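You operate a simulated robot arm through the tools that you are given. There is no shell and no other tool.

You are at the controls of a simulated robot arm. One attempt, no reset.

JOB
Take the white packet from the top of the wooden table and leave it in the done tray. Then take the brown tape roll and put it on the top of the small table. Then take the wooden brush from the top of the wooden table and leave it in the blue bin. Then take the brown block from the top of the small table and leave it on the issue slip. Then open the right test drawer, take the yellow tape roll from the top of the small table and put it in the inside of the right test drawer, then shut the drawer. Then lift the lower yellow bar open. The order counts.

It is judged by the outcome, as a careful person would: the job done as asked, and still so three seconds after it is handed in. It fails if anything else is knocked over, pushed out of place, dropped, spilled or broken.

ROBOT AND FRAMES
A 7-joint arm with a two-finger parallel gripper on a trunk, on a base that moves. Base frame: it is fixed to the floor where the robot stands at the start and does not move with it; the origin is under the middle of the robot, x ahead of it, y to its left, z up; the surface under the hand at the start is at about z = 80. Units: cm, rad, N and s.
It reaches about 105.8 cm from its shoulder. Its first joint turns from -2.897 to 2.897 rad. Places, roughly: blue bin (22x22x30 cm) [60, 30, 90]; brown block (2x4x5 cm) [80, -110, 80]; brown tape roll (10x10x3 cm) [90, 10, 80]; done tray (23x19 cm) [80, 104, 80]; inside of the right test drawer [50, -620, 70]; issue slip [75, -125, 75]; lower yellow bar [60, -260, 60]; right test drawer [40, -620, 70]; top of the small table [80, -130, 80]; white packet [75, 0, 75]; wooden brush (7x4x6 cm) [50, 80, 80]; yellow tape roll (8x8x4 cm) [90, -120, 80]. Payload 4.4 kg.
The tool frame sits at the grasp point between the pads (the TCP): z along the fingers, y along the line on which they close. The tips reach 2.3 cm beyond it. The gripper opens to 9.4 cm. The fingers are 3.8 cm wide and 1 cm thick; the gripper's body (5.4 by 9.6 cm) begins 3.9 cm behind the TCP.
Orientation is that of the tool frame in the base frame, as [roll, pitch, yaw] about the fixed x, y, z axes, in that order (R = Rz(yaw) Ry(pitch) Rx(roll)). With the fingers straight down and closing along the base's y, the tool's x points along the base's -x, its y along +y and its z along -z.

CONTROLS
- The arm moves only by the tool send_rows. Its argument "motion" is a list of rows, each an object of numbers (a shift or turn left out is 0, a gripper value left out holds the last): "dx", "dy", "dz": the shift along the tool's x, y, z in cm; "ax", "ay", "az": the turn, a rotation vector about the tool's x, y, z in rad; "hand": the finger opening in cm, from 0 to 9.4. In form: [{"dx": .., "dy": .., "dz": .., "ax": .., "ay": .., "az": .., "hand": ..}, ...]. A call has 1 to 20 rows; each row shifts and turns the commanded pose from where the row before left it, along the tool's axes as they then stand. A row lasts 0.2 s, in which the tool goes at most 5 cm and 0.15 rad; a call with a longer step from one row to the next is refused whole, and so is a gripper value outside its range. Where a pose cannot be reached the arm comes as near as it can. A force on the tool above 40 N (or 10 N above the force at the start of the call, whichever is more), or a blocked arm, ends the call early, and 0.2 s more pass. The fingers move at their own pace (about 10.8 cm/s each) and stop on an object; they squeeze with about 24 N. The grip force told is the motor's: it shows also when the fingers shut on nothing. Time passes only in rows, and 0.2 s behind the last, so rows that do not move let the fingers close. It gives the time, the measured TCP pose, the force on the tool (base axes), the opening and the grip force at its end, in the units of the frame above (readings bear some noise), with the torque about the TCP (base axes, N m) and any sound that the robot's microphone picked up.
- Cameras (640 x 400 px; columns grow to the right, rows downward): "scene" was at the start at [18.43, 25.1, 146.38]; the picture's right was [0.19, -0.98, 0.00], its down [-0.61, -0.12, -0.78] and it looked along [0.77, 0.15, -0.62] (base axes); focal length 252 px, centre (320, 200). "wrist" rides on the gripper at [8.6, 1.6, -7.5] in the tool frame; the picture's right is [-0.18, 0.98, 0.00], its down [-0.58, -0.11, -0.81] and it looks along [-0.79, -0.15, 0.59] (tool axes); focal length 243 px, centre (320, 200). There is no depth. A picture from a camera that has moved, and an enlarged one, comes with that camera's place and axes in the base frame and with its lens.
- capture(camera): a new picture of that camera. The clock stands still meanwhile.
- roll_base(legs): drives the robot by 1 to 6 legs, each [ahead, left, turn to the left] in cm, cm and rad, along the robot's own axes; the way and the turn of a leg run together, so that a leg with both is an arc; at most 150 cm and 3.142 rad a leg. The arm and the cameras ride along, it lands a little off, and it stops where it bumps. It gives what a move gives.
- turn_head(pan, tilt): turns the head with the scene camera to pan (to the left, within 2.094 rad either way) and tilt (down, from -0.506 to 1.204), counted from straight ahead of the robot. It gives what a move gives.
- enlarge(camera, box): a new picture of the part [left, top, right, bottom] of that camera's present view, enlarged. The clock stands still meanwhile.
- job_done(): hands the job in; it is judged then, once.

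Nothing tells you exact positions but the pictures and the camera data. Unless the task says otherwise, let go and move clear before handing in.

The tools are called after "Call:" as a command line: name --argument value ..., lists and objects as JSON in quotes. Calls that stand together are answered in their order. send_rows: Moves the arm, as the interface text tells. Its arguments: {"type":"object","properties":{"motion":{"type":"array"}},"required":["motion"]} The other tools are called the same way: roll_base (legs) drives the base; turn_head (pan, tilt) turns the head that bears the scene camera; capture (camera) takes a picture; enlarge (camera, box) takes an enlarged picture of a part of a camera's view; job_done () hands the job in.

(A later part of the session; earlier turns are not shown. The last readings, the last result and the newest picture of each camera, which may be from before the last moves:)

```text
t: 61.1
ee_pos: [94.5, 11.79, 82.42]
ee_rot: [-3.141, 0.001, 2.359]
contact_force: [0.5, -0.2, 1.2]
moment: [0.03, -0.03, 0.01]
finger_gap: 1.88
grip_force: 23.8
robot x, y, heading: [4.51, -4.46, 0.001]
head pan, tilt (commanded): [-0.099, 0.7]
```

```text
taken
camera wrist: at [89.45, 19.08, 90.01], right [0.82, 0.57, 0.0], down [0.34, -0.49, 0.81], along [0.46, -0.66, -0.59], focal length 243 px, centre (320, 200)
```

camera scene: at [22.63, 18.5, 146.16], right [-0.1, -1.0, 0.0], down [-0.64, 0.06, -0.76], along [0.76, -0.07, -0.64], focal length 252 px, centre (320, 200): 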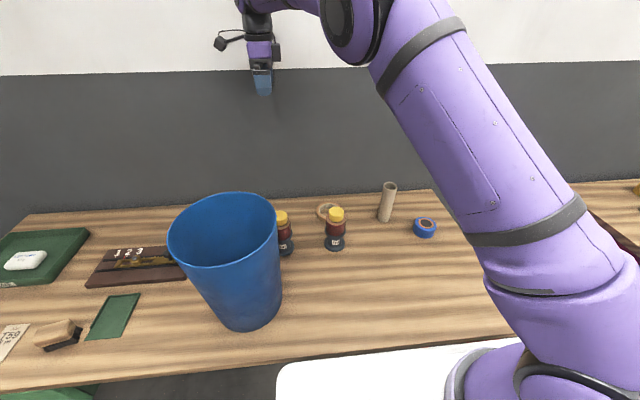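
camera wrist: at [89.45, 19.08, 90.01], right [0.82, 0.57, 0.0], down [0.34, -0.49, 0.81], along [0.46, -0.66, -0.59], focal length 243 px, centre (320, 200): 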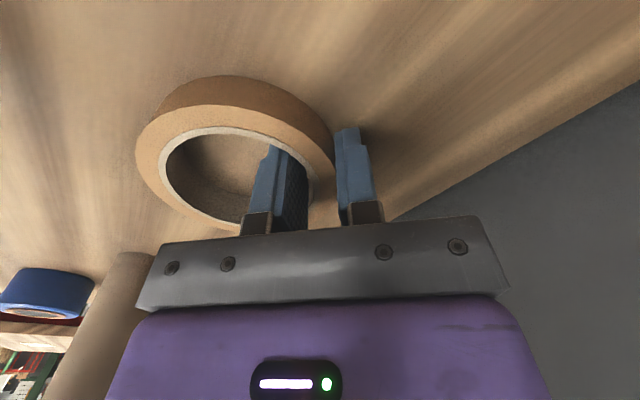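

The ring wall is held (curved wall, 1.9 cm gap, 24 N). I'll lift it straight up and check.

Call:
send_rows --motion '[{"dz": -0.5}, {"dz": -1}, {"dz": -2}, {"dz": -3}, {"dz": -4}, {"dz": -4}, {"dz": -4}, {"dz": -4}, {"dz": -4}, {}]'

Call:
capture --camera "wrist"

Call:
capture --camera "scene"

```text
t: 63.3
ee_pos: [94.45, 11.91, 108.96]
ee_rot: [-3.14, -0.001, 2.359]
contact_force: [-0.8, -0.1, -1.1]
moment: [-0.01, 0.0, 0.02]
finger_gap: 1.83
grip_force: 24.2
robot x, y, heading: [4.15, -4.42, 0.003]
head pan, tilt (commanded): [-0.099, 0.7]
```

```text
taken
camera wrist: at [89.51, 19.13, 116.53], right [0.82, 0.57, 0.0], down [0.34, -0.49, 0.81], along [0.46, -0.66, -0.59], focal length 243 px, centre (320, 200)
```

wrist: 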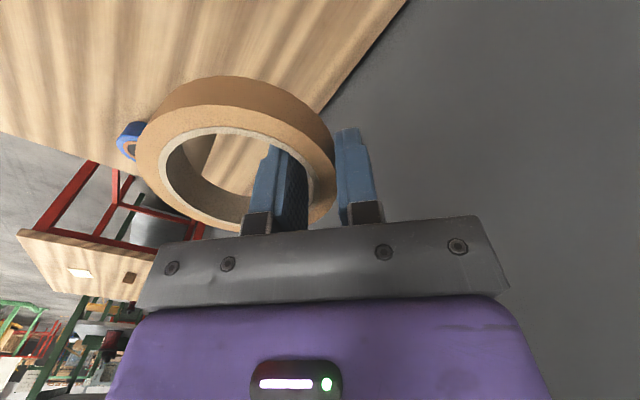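

```text
taken
camera scene: at [22.65, 18.5, 146.15], right [-0.1, -1.0, 0.0], down [-0.64, 0.06, -0.76], along [0.76, -0.07, -0.64], focal length 252 px, centre (320, 200)
```

scene: 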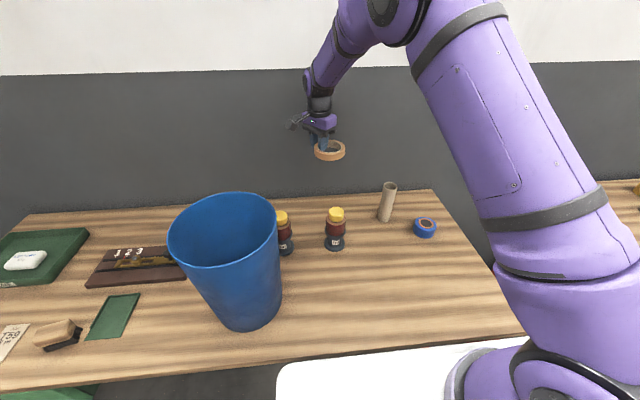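

The ring is held level and clear. I'll raise and retract a bit, then drive right toward the small table, stopping to look.

Call:
send_rows --motion '[{"dz": -4}, {"dz": -4}, {"dz": -4}, {"dx": 2.5, "dy": -2.47}, {"dx": 2.5, "dy": -2.47}, {"dx": 2.5, "dy": -2.47}, {"dx": 2.5, "dy": -2.47}, {}]'

Call:
roll_base --legs '[[-5, 0, 0], [0, -50, 0], [0, -45, 0]]'

Call:
turn_head --pan -0.5 --tilt 0.7

Call:
capture --camera "scene"

Call:
capture --camera "wrist"

```text
t: 65.1
ee_pos: [80.37, 11.78, 120.86]
ee_rot: [-3.141, 0.002, 2.36]
contact_force: [0.0, 0.4, -0.5]
moment: [0.02, 0.0, -0.01]
finger_gap: 1.84
grip_force: 24.2
robot x, y, heading: [4.44, -4.21, 0.009]
head pan, tilt (commanded): [-0.099, 0.7]
```

```text
t: 70.9
ee_pos: [75.83, -83.15, 120.91]
ee_rot: [3.141, 0.002, 2.364]
contact_force: [0.0, 0.3, -0.2]
moment: [0.03, 0.01, -0.02]
finger_gap: 1.81
grip_force: 24.3
robot x, y, heading: [-0.24, -99.27, 0.006]
head pan, tilt (commanded): [-0.099, 0.7]
```

```text
t: 71.7
ee_pos: [75.86, -83.12, 120.87]
ee_rot: [3.142, 0.0, 2.365]
contact_force: [0.3, -0.5, -0.3]
moment: [0.01, -0.02, -0.01]
finger_gap: 1.81
grip_force: 23.9
robot x, y, heading: [-0.57, -99.36, 0.006]
head pan, tilt (commanded): [-0.499, 0.7]
```

```text
taken
camera scene: at [17.14, -79.87, 146.16], right [-0.47, -0.88, 0.0], down [-0.57, 0.3, -0.76], along [0.67, -0.36, -0.64], focal length 252 px, centre (320, 200)
```

scene: 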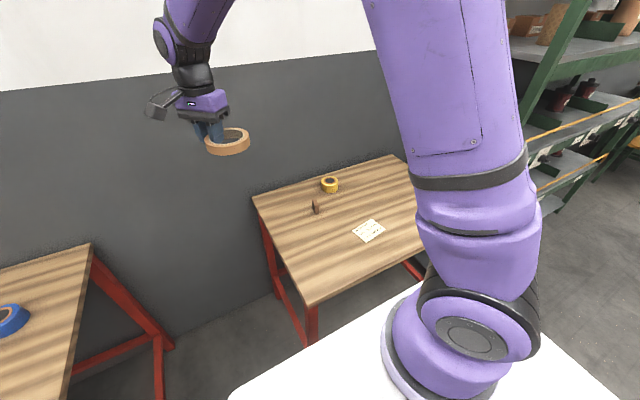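

```text
taken
camera wrist: at [70.78, -75.82, 128.44], right [0.82, 0.57, 0.0], down [0.34, -0.49, 0.81], along [0.46, -0.66, -0.59], focal length 243 px, centre (320, 200)
```

wrist: 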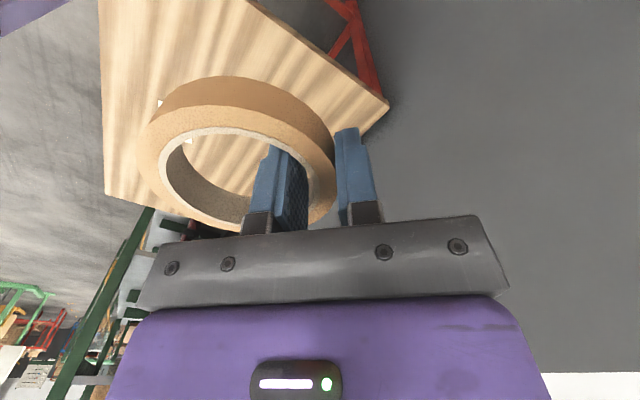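

I see the small table: block near [81.5, -112], yellow roll near [91.5, -125], slip near [63, -124], and the near-left corner area is free. I'll place the brown roll with its centre near [62, -104].

Call:
send_rows --motion '[{"dx": -0.81, "dy": -3.39}, {"dx": -0.81, "dy": -3.39}, {"dx": -0.81, "dy": -3.39}, {"dx": -0.81, "dy": -3.39}, {"dx": -0.81, "dy": -3.39}, {"dx": -0.81, "dy": -3.39}, {"dz": 4.4}, {"dz": 4.4}, {"dz": 4.4}, {"dz": 4.4}, {"dz": 4.4}, {"dz": 4.4}, {"dz": 4.4}, {}]'

Call:
capture --camera "scene"

Call:
capture --camera "wrist"

```text
t: 74.7
ee_pos: [65.05, -101.11, 89.93]
ee_rot: [-3.141, 0.001, 2.366]
contact_force: [0.2, 0.2, 0.5]
moment: [0.0, 0.0, -0.02]
finger_gap: 1.83
grip_force: 24.4
robot x, y, heading: [-0.14, -99.34, 0.007]
head pan, tilt (commanded): [-0.499, 0.7]
```

```text
taken
camera scene: at [17.12, -79.88, 146.16], right [-0.47, -0.88, 0.0], down [-0.57, 0.3, -0.76], along [0.67, -0.36, -0.64], focal length 252 px, centre (320, 200)
```

scene: 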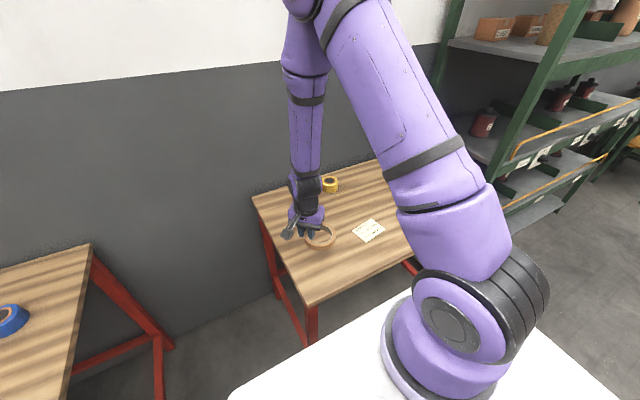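

```text
taken
camera wrist: at [59.98, -93.8, 97.42], right [0.82, 0.57, 0.0], down [0.34, -0.49, 0.81], along [0.46, -0.66, -0.59], focal length 243 px, centre (320, 200)
```

wrist: 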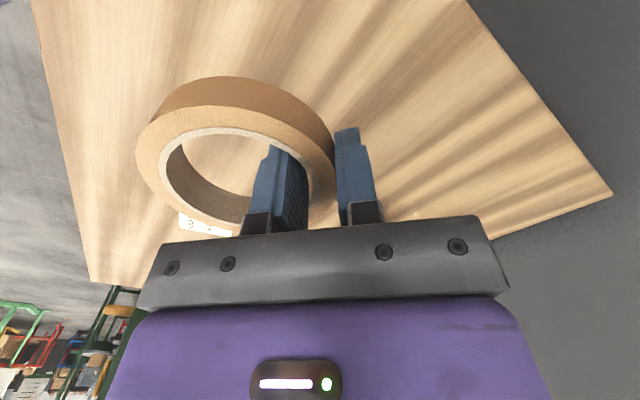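

The spot below is free. I'll lower to near the table and then creep until contact.

Call:
send_rows --motion '[{"dz": 2.5}, {"dz": 2}, {"dz": 1}, {"dz": 0.7}, {"dz": 0.5}, {}]'

Call:
enlarge --camera "scene" --box '[260, 190, 380, 270]'

```text
t: 76.1
ee_pos: [65.0, -100.99, 83.38]
ee_rot: [3.14, 0.0, 2.364]
contact_force: [-0.2, -0.4, -0.4]
moment: [0.0, 0.0, -0.01]
finger_gap: 1.8
grip_force: 24.1
robot x, y, heading: [-0.11, -99.21, 0.004]
head pan, tilt (commanded): [-0.499, 0.7]
```

```text
5.00 times, centred on (320, 230) of scene
camera zoom: at [17.14, -79.88, 146.16], right [-0.47, -0.88, 0.0], down [-0.57, 0.3, -0.76], along [0.67, -0.36, -0.64], focal length 1260 px, centre (320, 50)
```

zoom: 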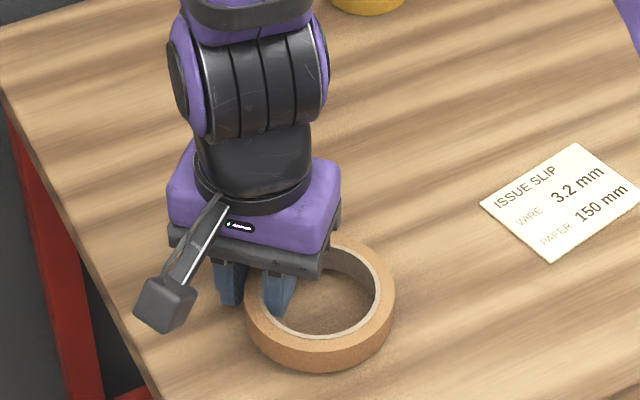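

Call:
send_rows --motion '[{"dz": 0.3}, {"dz": 0.3}, {"dz": 0.2}, {}]'

```text
t: 77.1
ee_pos: [65.06, -100.99, 82.58]
ee_rot: [-3.141, 0.0, 2.365]
contact_force: [1.5, 0.7, -0.7]
moment: [0.05, -0.04, 0.0]
finger_gap: 1.81
grip_force: 23.9
robot x, y, heading: [-0.07, -99.7, 0.006]
head pan, tilt (commanded): [-0.499, 0.7]
```

Call:
send_rows --motion '[{"dz": 0.2}, {"dz": 0.2}, {}]'

```text
t: 77.9
ee_pos: [64.93, -100.94, 82.26]
ee_rot: [3.14, -0.001, 2.364]
contact_force: [-0.7, 0.6, 39.5]
moment: [0.15, 0.73, 0.27]
finger_gap: 1.82
grip_force: 23.8
robot x, y, heading: [-0.31, -99.05, 0.004]
head pan, tilt (commanded): [-0.499, 0.7]
```

The ring is seated on the small table. I'll relieve the pressure, open the fingers moderately, and rise straight up.

Call:
send_rows --motion '[{"dz": -0.2}, {"hand": 3}, {"hand": 4.5}, {"hand": 4.5}, {"hand": 4.5}, {"dz": -1}, {"dz": -2}, {"dz": -4}, {"dz": -4}, {"dz": -4}, {"dz": -4}, {"dz": -4}, {"dz": -4}, {"dz": -4}, {"dz": -4}, {"dz": -4}, {}]'

Call:
enlarge --camera "scene" --box '[240, 150, 420, 270]'

```text
t: 81.5
ee_pos: [64.92, -100.93, 121.51]
ee_rot: [-3.142, -0.002, 2.365]
contact_force: [0.8, 0.4, 0.1]
moment: [-0.02, 0.0, 0.01]
finger_gap: 4.47
grip_force: 0.1
robot x, y, heading: [-0.06, -99.06, 0.006]
head pan, tilt (commanded): [-0.499, 0.7]
```

```text
3.33 times, centred on (330, 210) of scene
camera zoom: at [17.15, -79.88, 146.16], right [-0.47, -0.88, 0.0], down [-0.57, 0.3, -0.76], along [0.67, -0.36, -0.64], focal length 840 px, centre (287, 167)
```

zoom: 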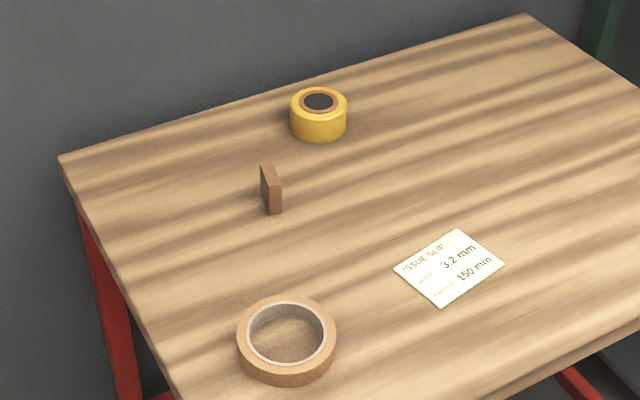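

The brown roll lies on the small table, free of the other items. Next is the brush: I'll raise the hand and drive back left to about y = 46.

Call:
send_rows --motion '[{"dz": -4}, {"dz": -4}, {}]'

Call:
roll_base --legs '[[-4, 0, 0], [0, 50, 0], [0, 50, 0], [0, 45, 0]]'

Call:
turn_head --pan 0.3 --tilt 0.85

Call:
capture --camera "scene"

```text
t: 82.3
ee_pos: [65.13, -101.09, 129.56]
ee_rot: [-3.14, 0.0, 2.364]
contact_force: [-0.2, -0.3, 0.2]
moment: [0.04, 0.01, 0.01]
finger_gap: 4.51
grip_force: 0.1
robot x, y, heading: [-0.25, -99.44, 0.004]
head pan, tilt (commanded): [-0.499, 0.7]
```

```text
t: 90.6
ee_pos: [60.32, 43.45, 129.61]
ee_rot: [-3.141, -0.001, 2.36]
contact_force: [0.4, -0.2, -0.4]
moment: [0.0, -0.03, -0.04]
finger_gap: 4.49
grip_force: 0.1
robot x, y, heading: [-4.98, 45.36, 0.0]
head pan, tilt (commanded): [-0.499, 0.7]
```

```text
t: 91.7
ee_pos: [60.3, 43.54, 129.55]
ee_rot: [-3.141, 0.001, 2.36]
contact_force: [-0.1, 0.2, -0.4]
moment: [-0.01, 0.01, 0.05]
finger_gap: 4.46
grip_force: 0.0
robot x, y, heading: [-5.36, 45.31, 0.001]
head pan, tilt (commanded): [0.3, 0.85]
```

```text
taken
camera scene: at [12.44, 71.21, 144.93], right [0.3, -0.95, 0.0], down [-0.72, -0.22, -0.66], along [0.63, 0.2, -0.75], focal length 252 px, centre (320, 200)
```

scene: 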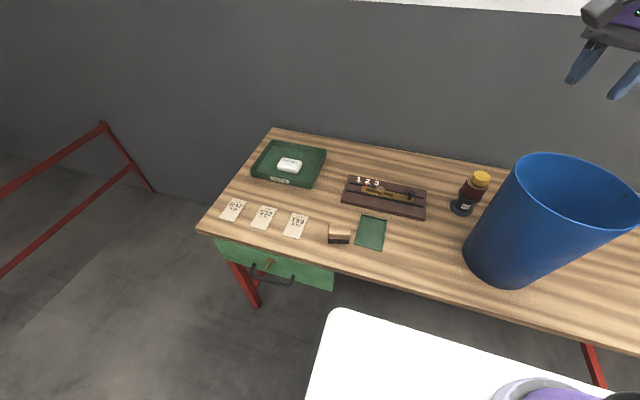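

Call:
enlarge --camera "scene" --box '[300, 200, 390, 260]'

```text
6.67 times, centred on (345, 230) of scene
camera zoom: at [12.44, 71.21, 144.93], right [0.3, -0.95, 0.0], down [-0.72, -0.22, -0.66], along [0.63, 0.2, -0.75], focal length 1680 px, centre (153, 0)
```

zoom: 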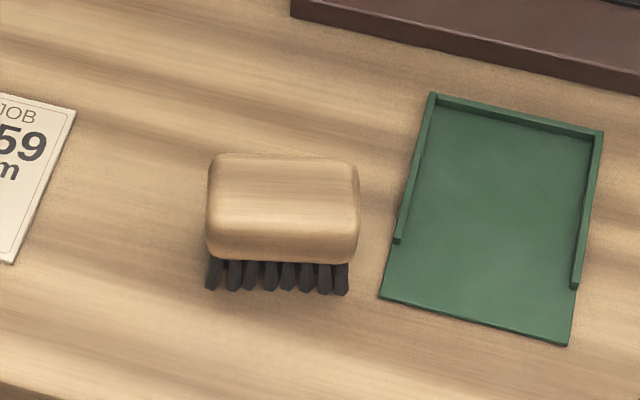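

The brush stands on its bristles, centred near [53.9, 78.2], its long axis about 13° off the y axis. I'll align the gripper to its short side and go above it.

Call:
send_rows --motion '[{"az": 0.1385, "hand": 8}, {"az": 0.1385}, {"az": 0.1385}, {"az": 0.1385}, {"dx": 4.4, "dy": 0.234}, {"dx": 4.4, "dy": 0.234}, {"dx": 4.4, "dy": 0.234}, {"dx": 4.4, "dy": 0.234}, {"dx": 4.4, "dy": 0.234}, {"dx": 4.4, "dy": 0.234}, {"dx": 4.4, "dy": 0.234}, {"dx": 4.4, "dy": 0.234}, {"dz": 4.4}, {"dz": 4.4}, {"dz": 4.4}, {"dz": 4.4}, {"dz": 4.4}, {"dz": 4.4}, {}]'

Call:
capture --camera "wrist"

Call:
capture --camera "scene"

```text
t: 95.7
ee_pos: [53.8, 78.13, 103.14]
ee_rot: [-3.141, -0.003, 1.806]
contact_force: [-0.3, 0.3, 0.5]
moment: [0.01, 0.01, 0.02]
finger_gap: 8.03
grip_force: 0.1
robot x, y, heading: [-4.78, 45.69, 0.002]
head pan, tilt (commanded): [0.3, 0.85]
```

```text
taken
camera wrist: at [53.35, 87.0, 110.69], right [1.0, 0.05, 0.0], down [0.03, -0.59, 0.81], along [0.04, -0.81, -0.59], focal length 243 px, centre (320, 200)
```

wrist: 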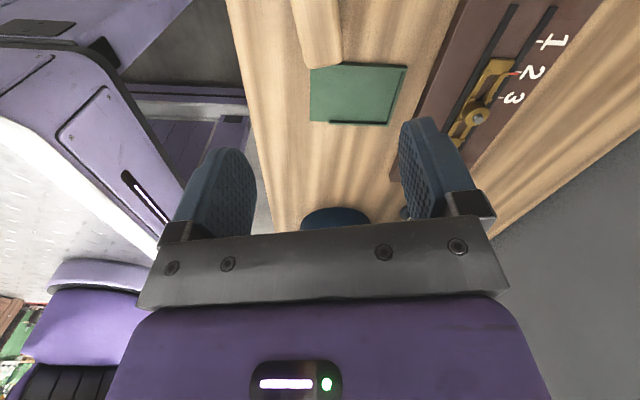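

```text
taken
camera scene: at [12.43, 71.21, 144.93], right [0.3, -0.95, 0.0], down [-0.72, -0.22, -0.66], along [0.63, 0.2, -0.75], focal length 252 px, centre (320, 200)
```

scene: 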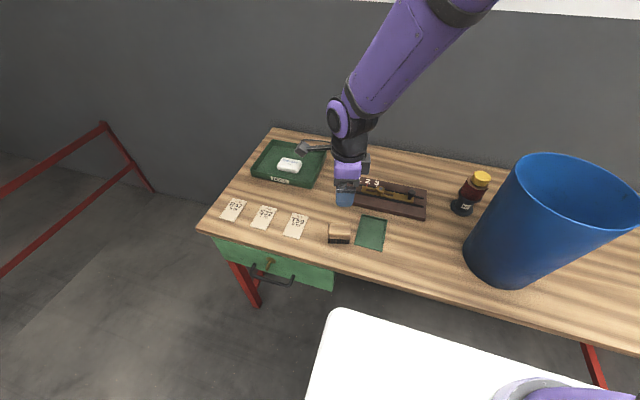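

Call:
send_rows --motion '[{"dz": 4}, {"dz": 4}, {"dz": 3}, {}]'

Call:
capture --camera "wrist"

Call:
enlarge --camera "scene" --box '[300, 180, 390, 240]'

```text
t: 96.7
ee_pos: [53.85, 78.18, 92.09]
ee_rot: [3.141, 0.0, 1.805]
contact_force: [-0.4, -0.4, -0.5]
moment: [-0.02, -0.01, 0.01]
finger_gap: 7.98
grip_force: 0.1
robot x, y, heading: [-5.12, 45.33, 0.001]
head pan, tilt (commanded): [0.3, 0.85]
```

```text
taken
camera wrist: at [53.37, 87.03, 99.65], right [1.0, 0.05, 0.0], down [0.03, -0.59, 0.81], along [0.04, -0.81, -0.59], focal length 243 px, centre (320, 200)
```

wrist: 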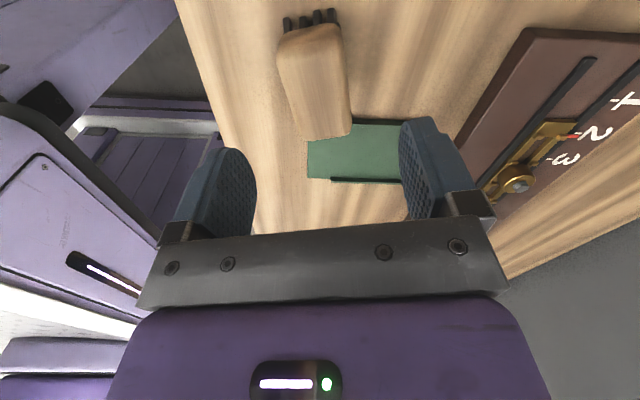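

```text
6.67 times, centred on (345, 210) of scene
camera zoom: at [12.43, 71.22, 144.93], right [0.3, -0.95, 0.0], down [-0.72, -0.22, -0.66], along [0.63, 0.2, -0.75], focal length 1680 px, centre (153, 133)
```

zoom: 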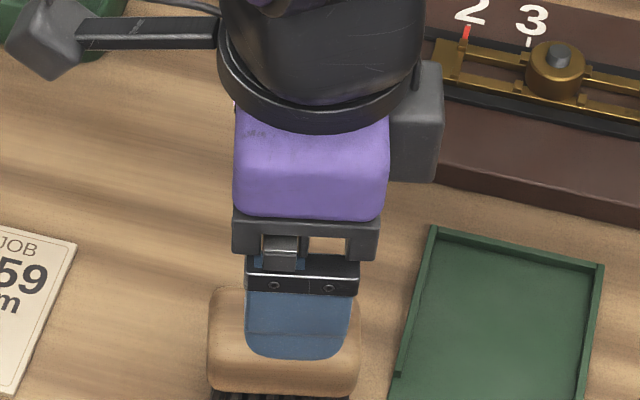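

The brush is between the fingers, about 0.6 cm further toward +y than the hand. I'll shift slightly, descend, and close on it.

Call:
send_rows --motion '[{"dx": 0.6, "dy": -0.1}, {"dz": 3}, {"dz": 2.5}, {"dz": 1.5}, {"dz": 1}, {}]'

Call:
enlarge --camera "scene" --box '[300, 190, 390, 250]'

Call:
capture --camera "wrist"

```text
t: 98.1
ee_pos: [53.61, 78.77, 84.09]
ee_rot: [3.141, 0.0, 1.806]
contact_force: [-1.5, 0.0, -0.6]
moment: [0.0, 0.0, -0.01]
finger_gap: 8.0
grip_force: 0.0
robot x, y, heading: [-5.24, 45.69, -0.0]
head pan, tilt (commanded): [0.3, 0.85]
```

```text
6.67 times, centred on (345, 220) of scene
camera zoom: at [12.43, 71.22, 144.93], right [0.3, -0.95, 0.0], down [-0.72, -0.22, -0.66], along [0.63, 0.2, -0.75], focal length 1680 px, centre (153, 67)
```

zoom: 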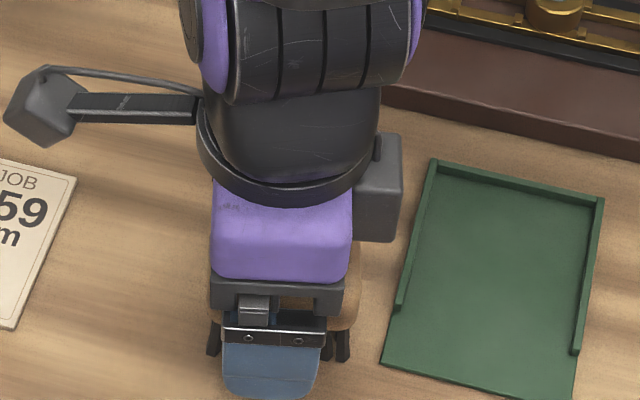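

```text
taken
camera wrist: at [53.16, 87.59, 91.63], right [1.0, 0.05, 0.0], down [0.03, -0.59, 0.81], along [0.04, -0.81, -0.59], focal length 243 px, centre (320, 200)
```

wrist: 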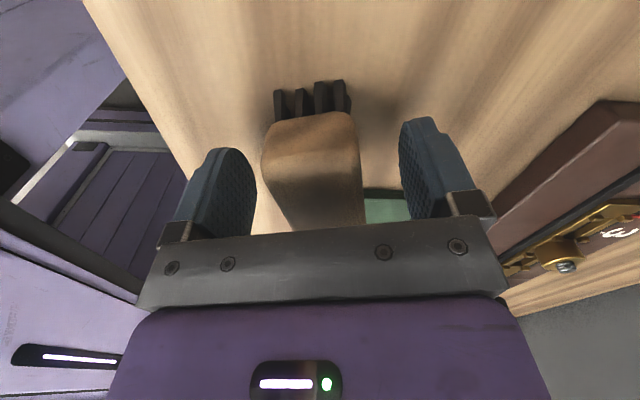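

The brush is well between the fingers. Closing on it now.

Call:
send_rows --motion '[{"hand": 5}, {"hand": 4}, {"hand": 3}, {"hand": 2}, {"hand": 2}]'

Call:
capture --camera "wrist"

```text
t: 99.3
ee_pos: [53.6, 78.79, 84.11]
ee_rot: [3.141, 0.0, 1.809]
contact_force: [-0.2, -0.1, 0.5]
moment: [0.0, 0.04, 0.0]
finger_gap: 3.98
grip_force: 23.5
robot x, y, heading: [-4.66, 45.62, 0.003]
head pan, tilt (commanded): [0.3, 0.85]
```

```text
taken
camera wrist: at [53.16, 87.59, 91.64], right [1.0, 0.05, 0.0], down [0.03, -0.59, 0.81], along [0.04, -0.81, -0.59], focal length 243 px, centre (320, 200)
```

wrist: 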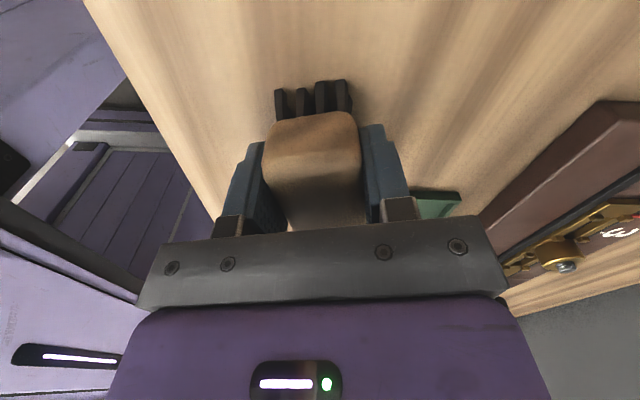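

The brush is held (3.98 cm). I'll lift it straight up to z≈130 and look at the bin.

Call:
send_rows --motion '[{"dz": -0.5}, {"dz": -1.5}, {"dz": -4}, {"dz": -4}, {"dz": -4}, {"dz": -4}, {"dz": -4}, {"dz": -4}, {"dz": -4}, {"dz": -4}, {"dz": -4}, {"dz": -4}, {"dz": -4}, {}]'

Call:
turn_head --pan -0.3 --tilt 0.85

Call:
capture --camera "scene"

Call:
capture --camera "wrist"

```text
t: 102.3
ee_pos: [53.68, 78.64, 130.14]
ee_rot: [3.14, 0.0, 1.806]
contact_force: [0.1, 0.4, -0.6]
moment: [0.03, -0.02, 0.01]
finger_gap: 3.98
grip_force: 24.0
robot x, y, heading: [-5.19, 45.14, 0.002]
head pan, tilt (commanded): [0.3, 0.85]
```

```text
t: 103.3
ee_pos: [53.64, 78.64, 130.05]
ee_rot: [3.141, 0.002, 1.806]
contact_force: [0.4, 0.4, -0.4]
moment: [-0.01, 0.02, -0.01]
finger_gap: 3.96
grip_force: 24.1
robot x, y, heading: [-5.06, 45.46, -0.0]
head pan, tilt (commanded): [-0.3, 0.85]
```

```text
taken
camera scene: at [12.45, 66.6, 144.93], right [-0.29, -0.96, 0.0], down [-0.72, 0.22, -0.66], along [0.63, -0.19, -0.75], focal length 252 px, centre (320, 200)
```

scene: 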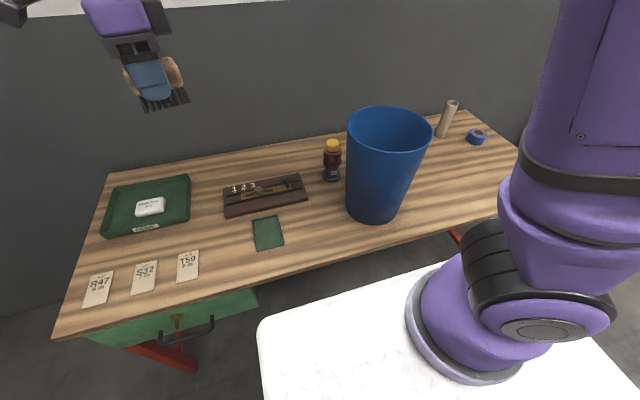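

```text
taken
camera wrist: at [53.2, 87.51, 137.59], right [1.0, 0.05, 0.0], down [0.03, -0.59, 0.81], along [0.04, -0.81, -0.59], focal length 243 px, centre (320, 200)
```

wrist: 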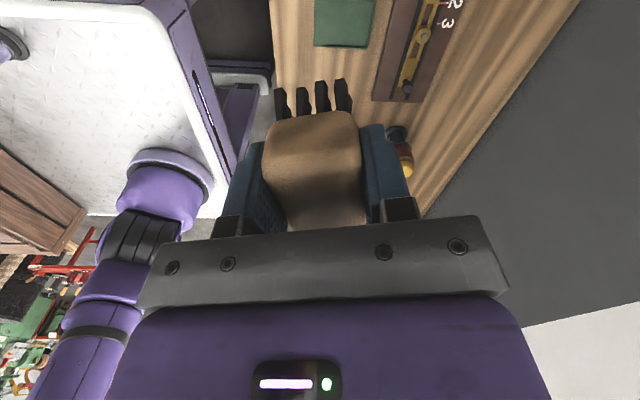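

The bin axis is near [58.2, 34.1] with its rim at z≈110. I'll carry the brush over it, slightly offset so the wrist camera will also fit inside the rim.

Call:
send_rows --motion '[{"dx": -4.42, "dy": -0.544}, {"dx": -4.42, "dy": -0.544}, {"dx": -4.42, "dy": -0.544}, {"dx": -4.42, "dy": -0.544}, {"dx": -4.42, "dy": -0.544}, {"dx": -4.42, "dy": -0.544}, {"dx": -4.42, "dy": -0.544}, {"dx": -4.42, "dy": -0.544}, {"dx": -4.42, "dy": -0.544}, {"dx": -4.42, "dy": -0.544}, {"dx": -4.42, "dy": -0.544}, {}]'

Call:
capture --camera "wrist"

Call:
capture --camera "scene"

```text
t: 105.9
ee_pos: [59.1, 29.99, 130.14]
ee_rot: [3.14, 0.0, 1.807]
contact_force: [0.7, 0.3, -0.5]
moment: [-0.04, 0.0, 0.0]
finger_gap: 3.97
grip_force: 23.9
robot x, y, heading: [-4.87, 45.71, 0.002]
head pan, tilt (commanded): [-0.3, 0.85]
```

```text
taken
camera wrist: at [58.58, 38.85, 137.62], right [1.0, 0.05, 0.0], down [0.03, -0.59, 0.81], along [0.04, -0.81, -0.59], focal length 243 px, centre (320, 200)
```

wrist: 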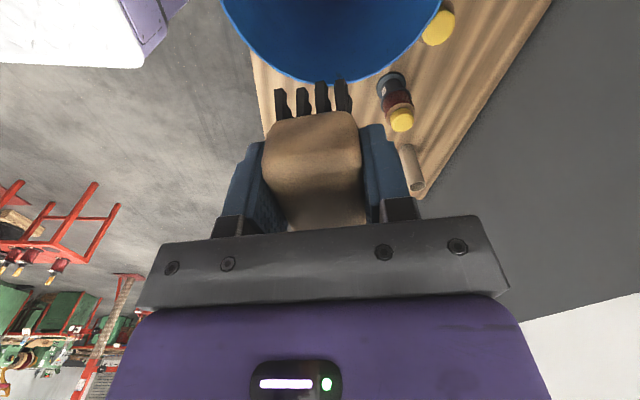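

```text
taken
camera scene: at [12.44, 66.6, 144.93], right [-0.29, -0.96, 0.0], down [-0.72, 0.22, -0.66], along [0.63, -0.19, -0.75], focal length 252 px, centre (320, 200)
```

scene: 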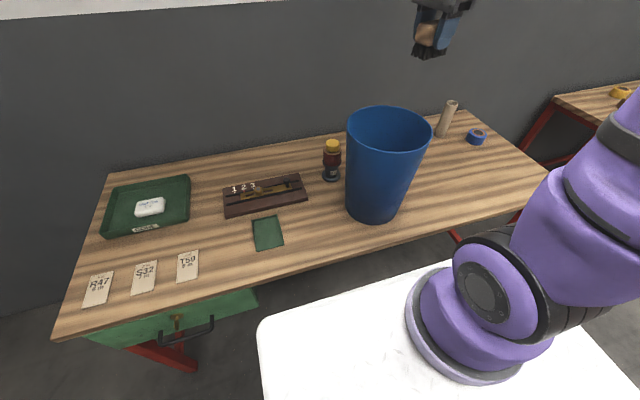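

I'll measure the rim position more carefully before lowering.

Call:
enlarge --camera "scene" --box '[315, 90, 465, 190]'

Call:
enlarge --camera "scene" --box '[380, 0, 500, 80]'

```text
4.00 times, centred on (390, 140) of scene
camera zoom: at [12.44, 66.6, 144.93], right [-0.29, -0.96, 0.0], down [-0.72, 0.22, -0.66], along [0.63, -0.19, -0.75], focal length 1008 px, centre (40, 440)
```

zoom: 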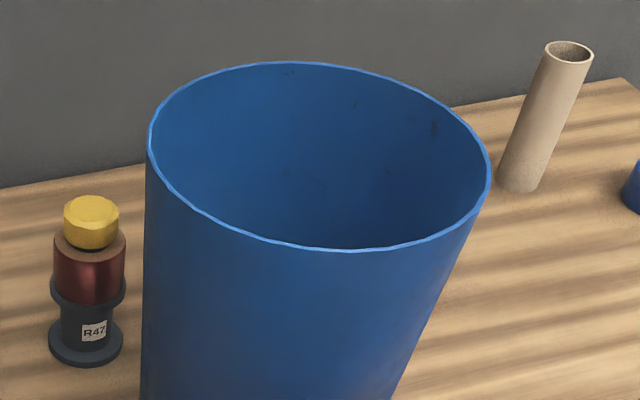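

```text
5.00 times, centred on (440, 40) of scene
camera zoom: at [12.44, 66.6, 144.93], right [-0.29, -0.96, 0.0], down [-0.72, 0.22, -0.66], along [0.63, -0.19, -0.75], focal length 1260 px, centre (-280, 1000)
```

zoom: 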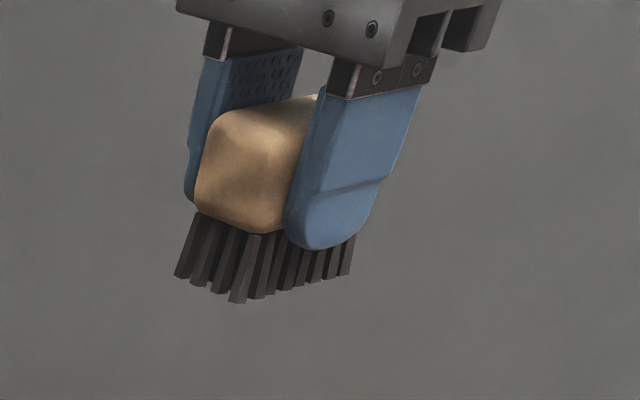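

The rim centre is near [59.6, 34.7], radius about 10.4. I'll centre the hand-plus-camera over it and lower into the bin in steps.

Call:
send_rows --motion '[{"dx": 1.59, "dy": 1.51}, {"dz": 4}, {"dz": 4}, {"dz": 4}, {}]'

Call:
capture --camera "wrist"

Call:
enlarge --camera "scene" --box '[290, 20, 500, 160]'

```text
t: 107.1
ee_pos: [60.2, 31.95, 118.03]
ee_rot: [3.141, 0.0, 1.806]
contact_force: [0.5, 0.3, -0.7]
moment: [-0.04, -0.02, -0.03]
finger_gap: 3.94
grip_force: 24.1
robot x, y, heading: [-4.68, 45.56, -0.002]
head pan, tilt (commanded): [-0.3, 0.85]
```

```text
taken
camera wrist: at [59.76, 40.74, 125.51], right [1.0, 0.05, 0.0], down [0.03, -0.59, 0.81], along [0.04, -0.81, -0.59], focal length 243 px, centre (320, 200)
```

wrist: 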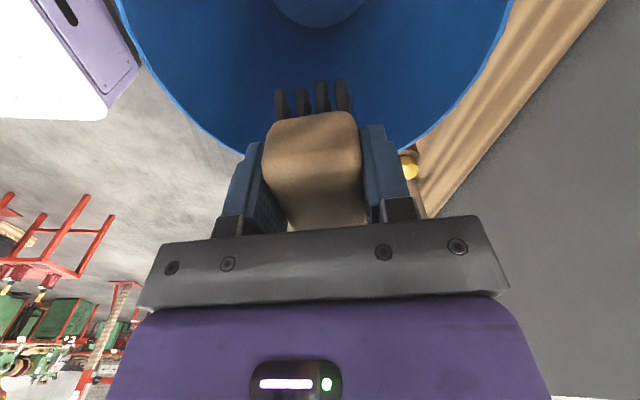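

```text
2.86 times, centred on (395, 90) of scene
camera zoom: at [12.43, 66.59, 144.93], right [-0.29, -0.96, 0.0], down [-0.72, 0.22, -0.66], along [0.63, -0.19, -0.75], focal length 720 px, centre (106, 514)
```

zoom: 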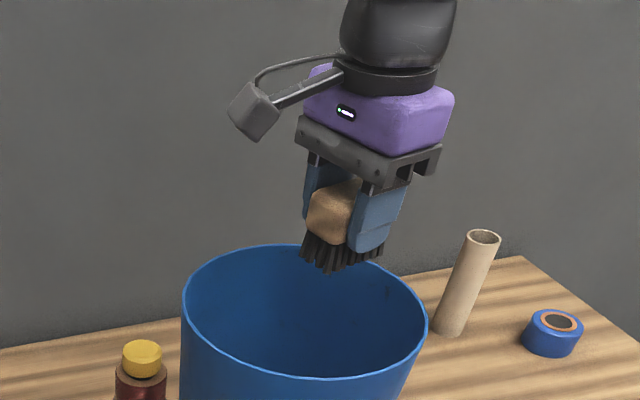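

Alignment over the bin is good. I'll lower further into it.

Call:
send_rows --motion '[{"dz": 3}, {"dz": 3}, {"dz": 3}, {"dz": 3}, {}]'

Call:
enlarge --camera "scene" --box '[290, 20, 500, 160]'

Call:
capture --camera "wrist"

```text
t: 108.3
ee_pos: [60.34, 31.96, 106.05]
ee_rot: [-3.141, 0.0, 1.806]
contact_force: [0.3, -0.1, -0.4]
moment: [0.01, 0.02, 0.03]
finger_gap: 3.96
grip_force: 23.9
robot x, y, heading: [-4.97, 45.14, 0.003]
head pan, tilt (commanded): [-0.3, 0.85]
```

```text
2.86 times, centred on (395, 90) of scene
camera zoom: at [12.43, 66.59, 144.93], right [-0.29, -0.96, 0.0], down [-0.72, 0.22, -0.66], along [0.63, -0.19, -0.75], focal length 720 px, centre (106, 514)
```

zoom: 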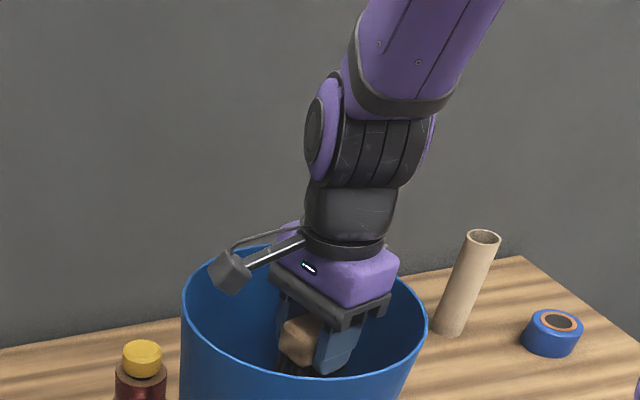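

```text
taken
camera wrist: at [59.84, 40.77, 113.6], right [1.0, 0.05, 0.0], down [0.03, -0.59, 0.81], along [0.04, -0.81, -0.59], focal length 243 px, centre (320, 200)
```

wrist: 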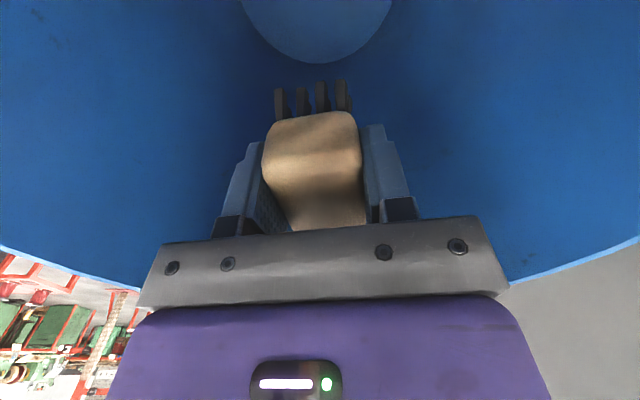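

Call:
send_rows --motion '[{"dz": 2}, {"dz": 2}, {"dz": 2}, {"dz": 2}, {"dz": 2}, {}]'

Call:
enlarge --camera "scene" --box '[290, 20, 500, 160]'

Call:
capture --camera "wrist"

```text
t: 109.7
ee_pos: [60.2, 31.98, 96.17]
ee_rot: [-3.142, 0.0, 1.807]
contact_force: [0.0, -0.1, -1.0]
moment: [0.0, -0.01, -0.01]
finger_gap: 3.95
grip_force: 24.0
robot x, y, heading: [-4.86, 45.51, 0.004]
head pan, tilt (commanded): [-0.3, 0.85]
```

```text
2.86 times, centred on (395, 90) of scene
camera zoom: at [12.44, 66.59, 144.93], right [-0.29, -0.96, 0.0], down [-0.72, 0.22, -0.66], along [0.63, -0.19, -0.75], focal length 720 px, centre (106, 514)
```

zoom: 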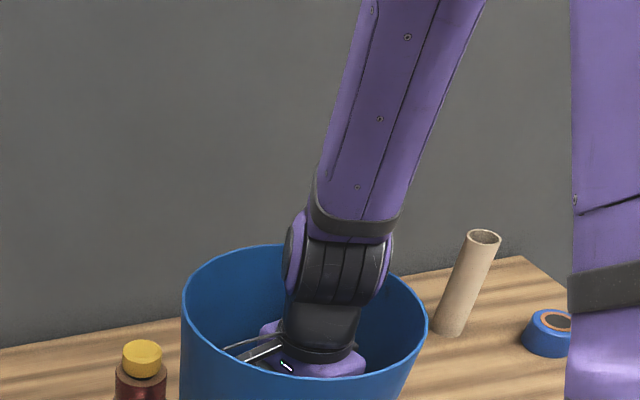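

```text
taken
camera wrist: at [59.8, 40.78, 103.67], right [1.0, 0.05, 0.0], down [0.03, -0.59, 0.81], along [0.04, -0.81, -0.59], focal length 243 px, centre (320, 200)
```

wrist: 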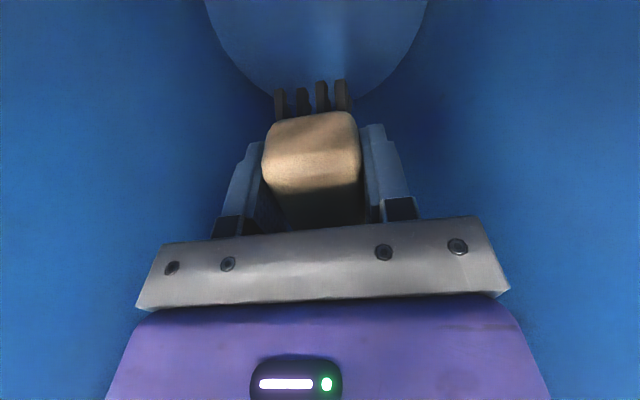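

There is still room inside. I'll lower three more centimetres slowly and then release just above the bottom.

Call:
send_rows --motion '[{"dz": 1}, {"dz": 1}, {"dz": 1}, {}]'

Call:
enlarge --camera "scene" --box '[290, 20, 500, 160]'

Call:
capture --camera "wrist"

```text
t: 110.7
ee_pos: [60.26, 31.99, 93.17]
ee_rot: [-3.141, -0.001, 1.804]
contact_force: [1.2, -3.1, -0.8]
moment: [0.2, 0.02, -0.06]
finger_gap: 3.97
grip_force: 24.0
robot x, y, heading: [-5.16, 45.12, 0.002]
head pan, tilt (commanded): [-0.3, 0.85]
```

```text
2.86 times, centred on (395, 90) of scene
camera zoom: at [12.45, 66.58, 144.93], right [-0.29, -0.96, 0.0], down [-0.72, 0.22, -0.66], along [0.63, -0.19, -0.75], focal length 720 px, centre (106, 514)
```

zoom: 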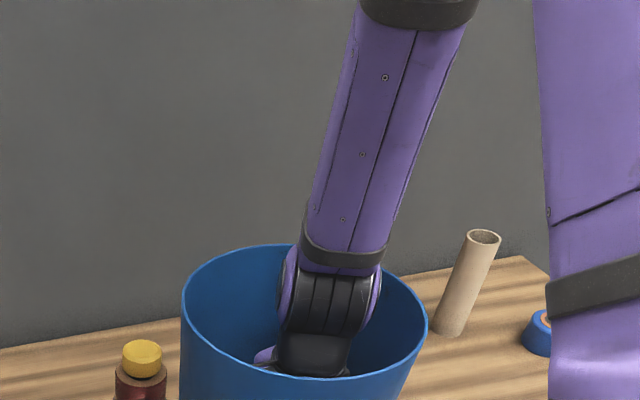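

```text
taken
camera wrist: at [59.82, 40.78, 100.63], right [1.0, 0.05, 0.0], down [0.03, -0.59, 0.81], along [0.04, -0.81, -0.59], focal length 243 px, centre (320, 200)
```

wrist: 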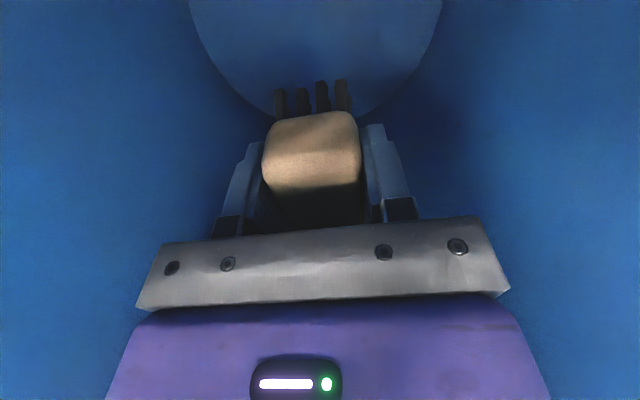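

A light sideways force of about 3 N suggests the camera housing just touches the bin wall, so I'll go no deeper. I'll ease up a centimetre, shift away slightly, and check the force.

Call:
send_rows --motion '[{"dz": -0.7}, {"dx": -0.5}, {}]'

```text
t: 111.5
ee_pos: [60.25, 31.56, 93.81]
ee_rot: [3.141, -0.002, 1.807]
contact_force: [-0.2, -1.1, -0.9]
moment: [-0.03, 0.0, 0.02]
finger_gap: 3.95
grip_force: 23.8
robot x, y, heading: [-4.83, 45.2, 0.004]
head pan, tilt (commanded): [-0.3, 0.85]
```

The force is gone. I'll open just enough to release the brush onto the bin floor and then rise straight out.

Call:
send_rows --motion '[{"hand": 6}, {"hand": 6.5}, {"hand": 6.5}, {}, {"dz": -2}, {"dz": -2}, {"dz": -3}, {"dz": -3}, {"dz": -4}, {"dz": -4}, {"dz": -4}, {"dz": -4}, {"dz": -4}, {"dz": -4}, {}]'

Call:
capture --camera "scene"

Call:
capture --camera "wrist"

```text
t: 114.7
ee_pos: [60.23, 31.46, 127.83]
ee_rot: [3.141, 0.0, 1.808]
contact_force: [-0.4, 0.2, 0.5]
moment: [0.03, 0.01, 0.03]
finger_gap: 6.48
grip_force: 0.1
robot x, y, heading: [-4.78, 45.57, -0.0]
head pan, tilt (commanded): [-0.3, 0.85]
```

```text
taken
camera scene: at [12.45, 66.59, 144.93], right [-0.29, -0.96, 0.0], down [-0.72, 0.22, -0.66], along [0.63, -0.19, -0.75], focal length 252 px, centre (320, 200)
```

scene: 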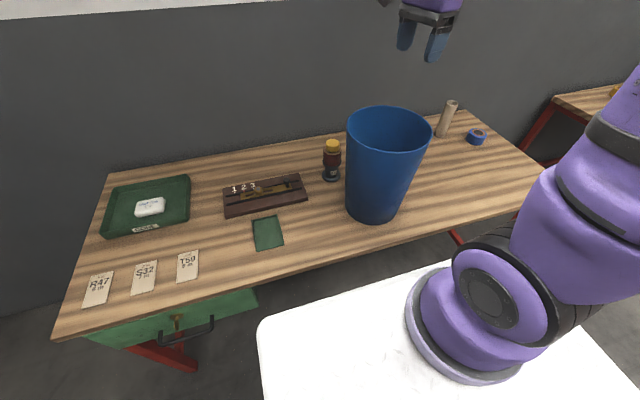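

```text
taken
camera wrist: at [59.86, 40.27, 135.41], right [1.0, 0.05, 0.0], down [0.03, -0.59, 0.81], along [0.04, -0.81, -0.59], focal length 243 px, centre (320, 200)
```

wrist: 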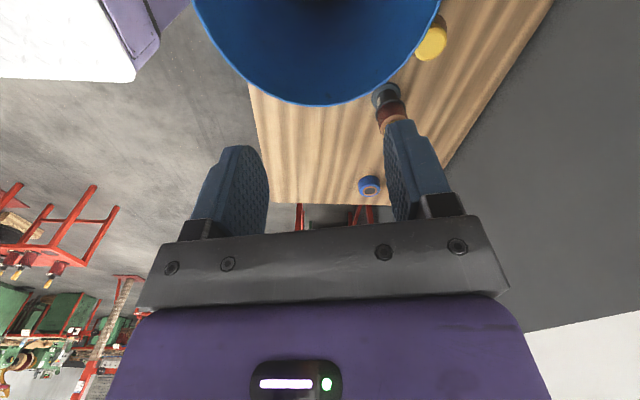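

The hand is clear of the bin. I'll shift the hand a little so the wrist camera can confirm the brush inside.

Call:
send_rows --motion '[{"dx": 4}, {"dx": 4}, {"dx": 4}, {}]'

Call:
capture --camera "wrist"

```text
t: 115.7
ee_pos: [57.58, 43.11, 127.78]
ee_rot: [-3.142, 0.001, 1.807]
contact_force: [0.0, 1.1, 0.7]
moment: [0.03, -0.02, 0.01]
finger_gap: 6.48
grip_force: 0.1
robot x, y, heading: [-4.87, 45.56, 0.005]
head pan, tilt (commanded): [-0.3, 0.85]
```

```text
taken
camera wrist: at [57.13, 51.95, 135.34], right [1.0, 0.05, 0.0], down [0.03, -0.59, 0.81], along [0.04, -0.81, -0.59], focal length 243 px, centre (320, 200)
```

wrist: 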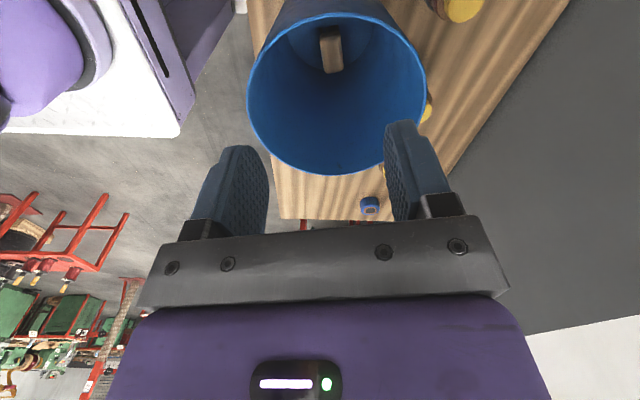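

The brush lies in the bin. Next is the brown block on the small table: I'll drive right to about y = -118.

Call:
roll_base --legs '[[0, -55, 0], [0, -55, 0], [0, -53, 0]]'

Call:
turn_head --pan -0.15 --tilt 0.75

Call:
capture --camera "scene"

Call:
capture --camera "wrist"

```text
t: 124.3
ee_pos: [57.28, -120.07, 127.82]
ee_rot: [-3.141, 0.001, 1.8]
contact_force: [-0.1, 0.1, 0.7]
moment: [0.03, -0.01, 0.0]
finger_gap: 6.51
grip_force: 0.1
robot x, y, heading: [-5.0, -117.47, -0.002]
head pan, tilt (commanded): [-0.3, 0.85]
```

```text
t: 125.0
ee_pos: [57.29, -119.98, 127.81]
ee_rot: [3.141, 0.0, 1.802]
contact_force: [0.1, 0.2, -0.4]
moment: [-0.01, -0.01, 0.05]
finger_gap: 6.49
grip_force: 0.0
robot x, y, heading: [-5.34, -117.41, -0.003]
head pan, tilt (commanded): [-0.15, 0.75]
```

```text
taken
camera scene: at [12.94, -95.16, 145.73], right [-0.15, -0.99, 0.0], down [-0.67, 0.1, -0.73], along [0.72, -0.11, -0.68], focal length 252 px, centre (320, 200)
```

scene: 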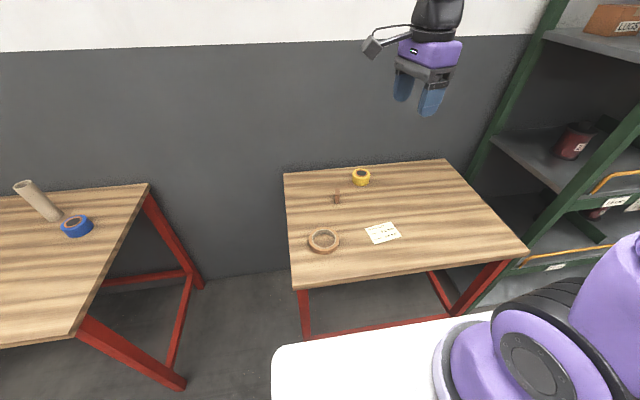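

```text
taken
camera wrist: at [56.84, -111.11, 135.34], right [1.0, 0.04, 0.0], down [0.03, -0.59, 0.81], along [0.04, -0.81, -0.59], focal length 243 px, centre (320, 200)
```

wrist: 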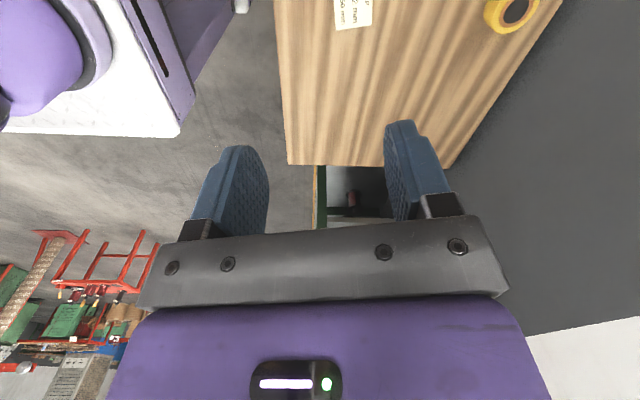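

Call:
enlarge --camera "scene" --box '[290, 155, 440, 255]'

Call:
enlarge --camera "scene" --box '[318, 170, 378, 210]'

```text
4.00 times, centred on (365, 205) of scene
camera zoom: at [12.94, -95.16, 145.73], right [-0.15, -0.99, 0.0], down [-0.67, 0.1, -0.73], along [0.72, -0.11, -0.68], focal length 1008 px, centre (140, 180)
```

zoom: 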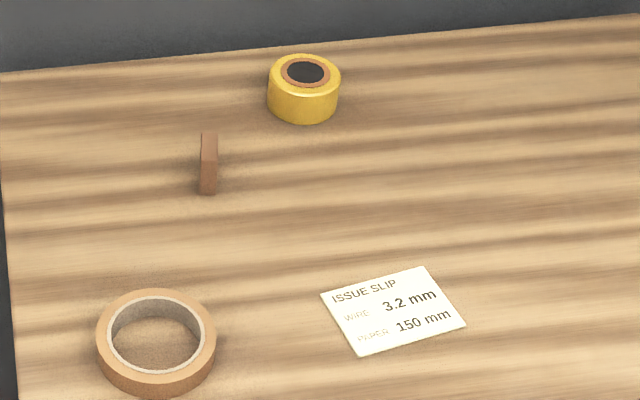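

```text
10.00 times, centred on (348, 190) of scene
camera zoom: at [12.94, -95.16, 145.73], right [-0.15, -0.99, 0.0], down [-0.67, 0.1, -0.73], along [0.72, -0.11, -0.68], focal length 2520 px, centre (40, 300)
```

zoom: 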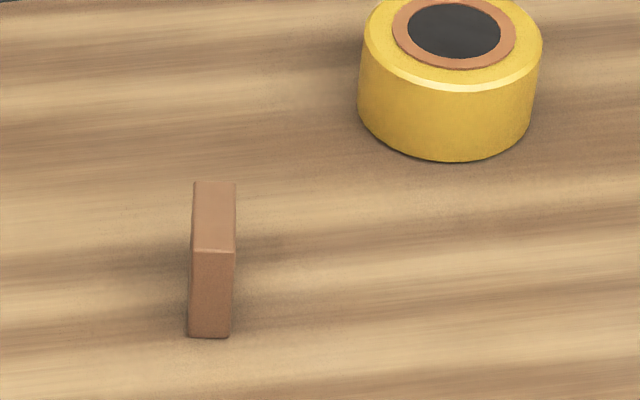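

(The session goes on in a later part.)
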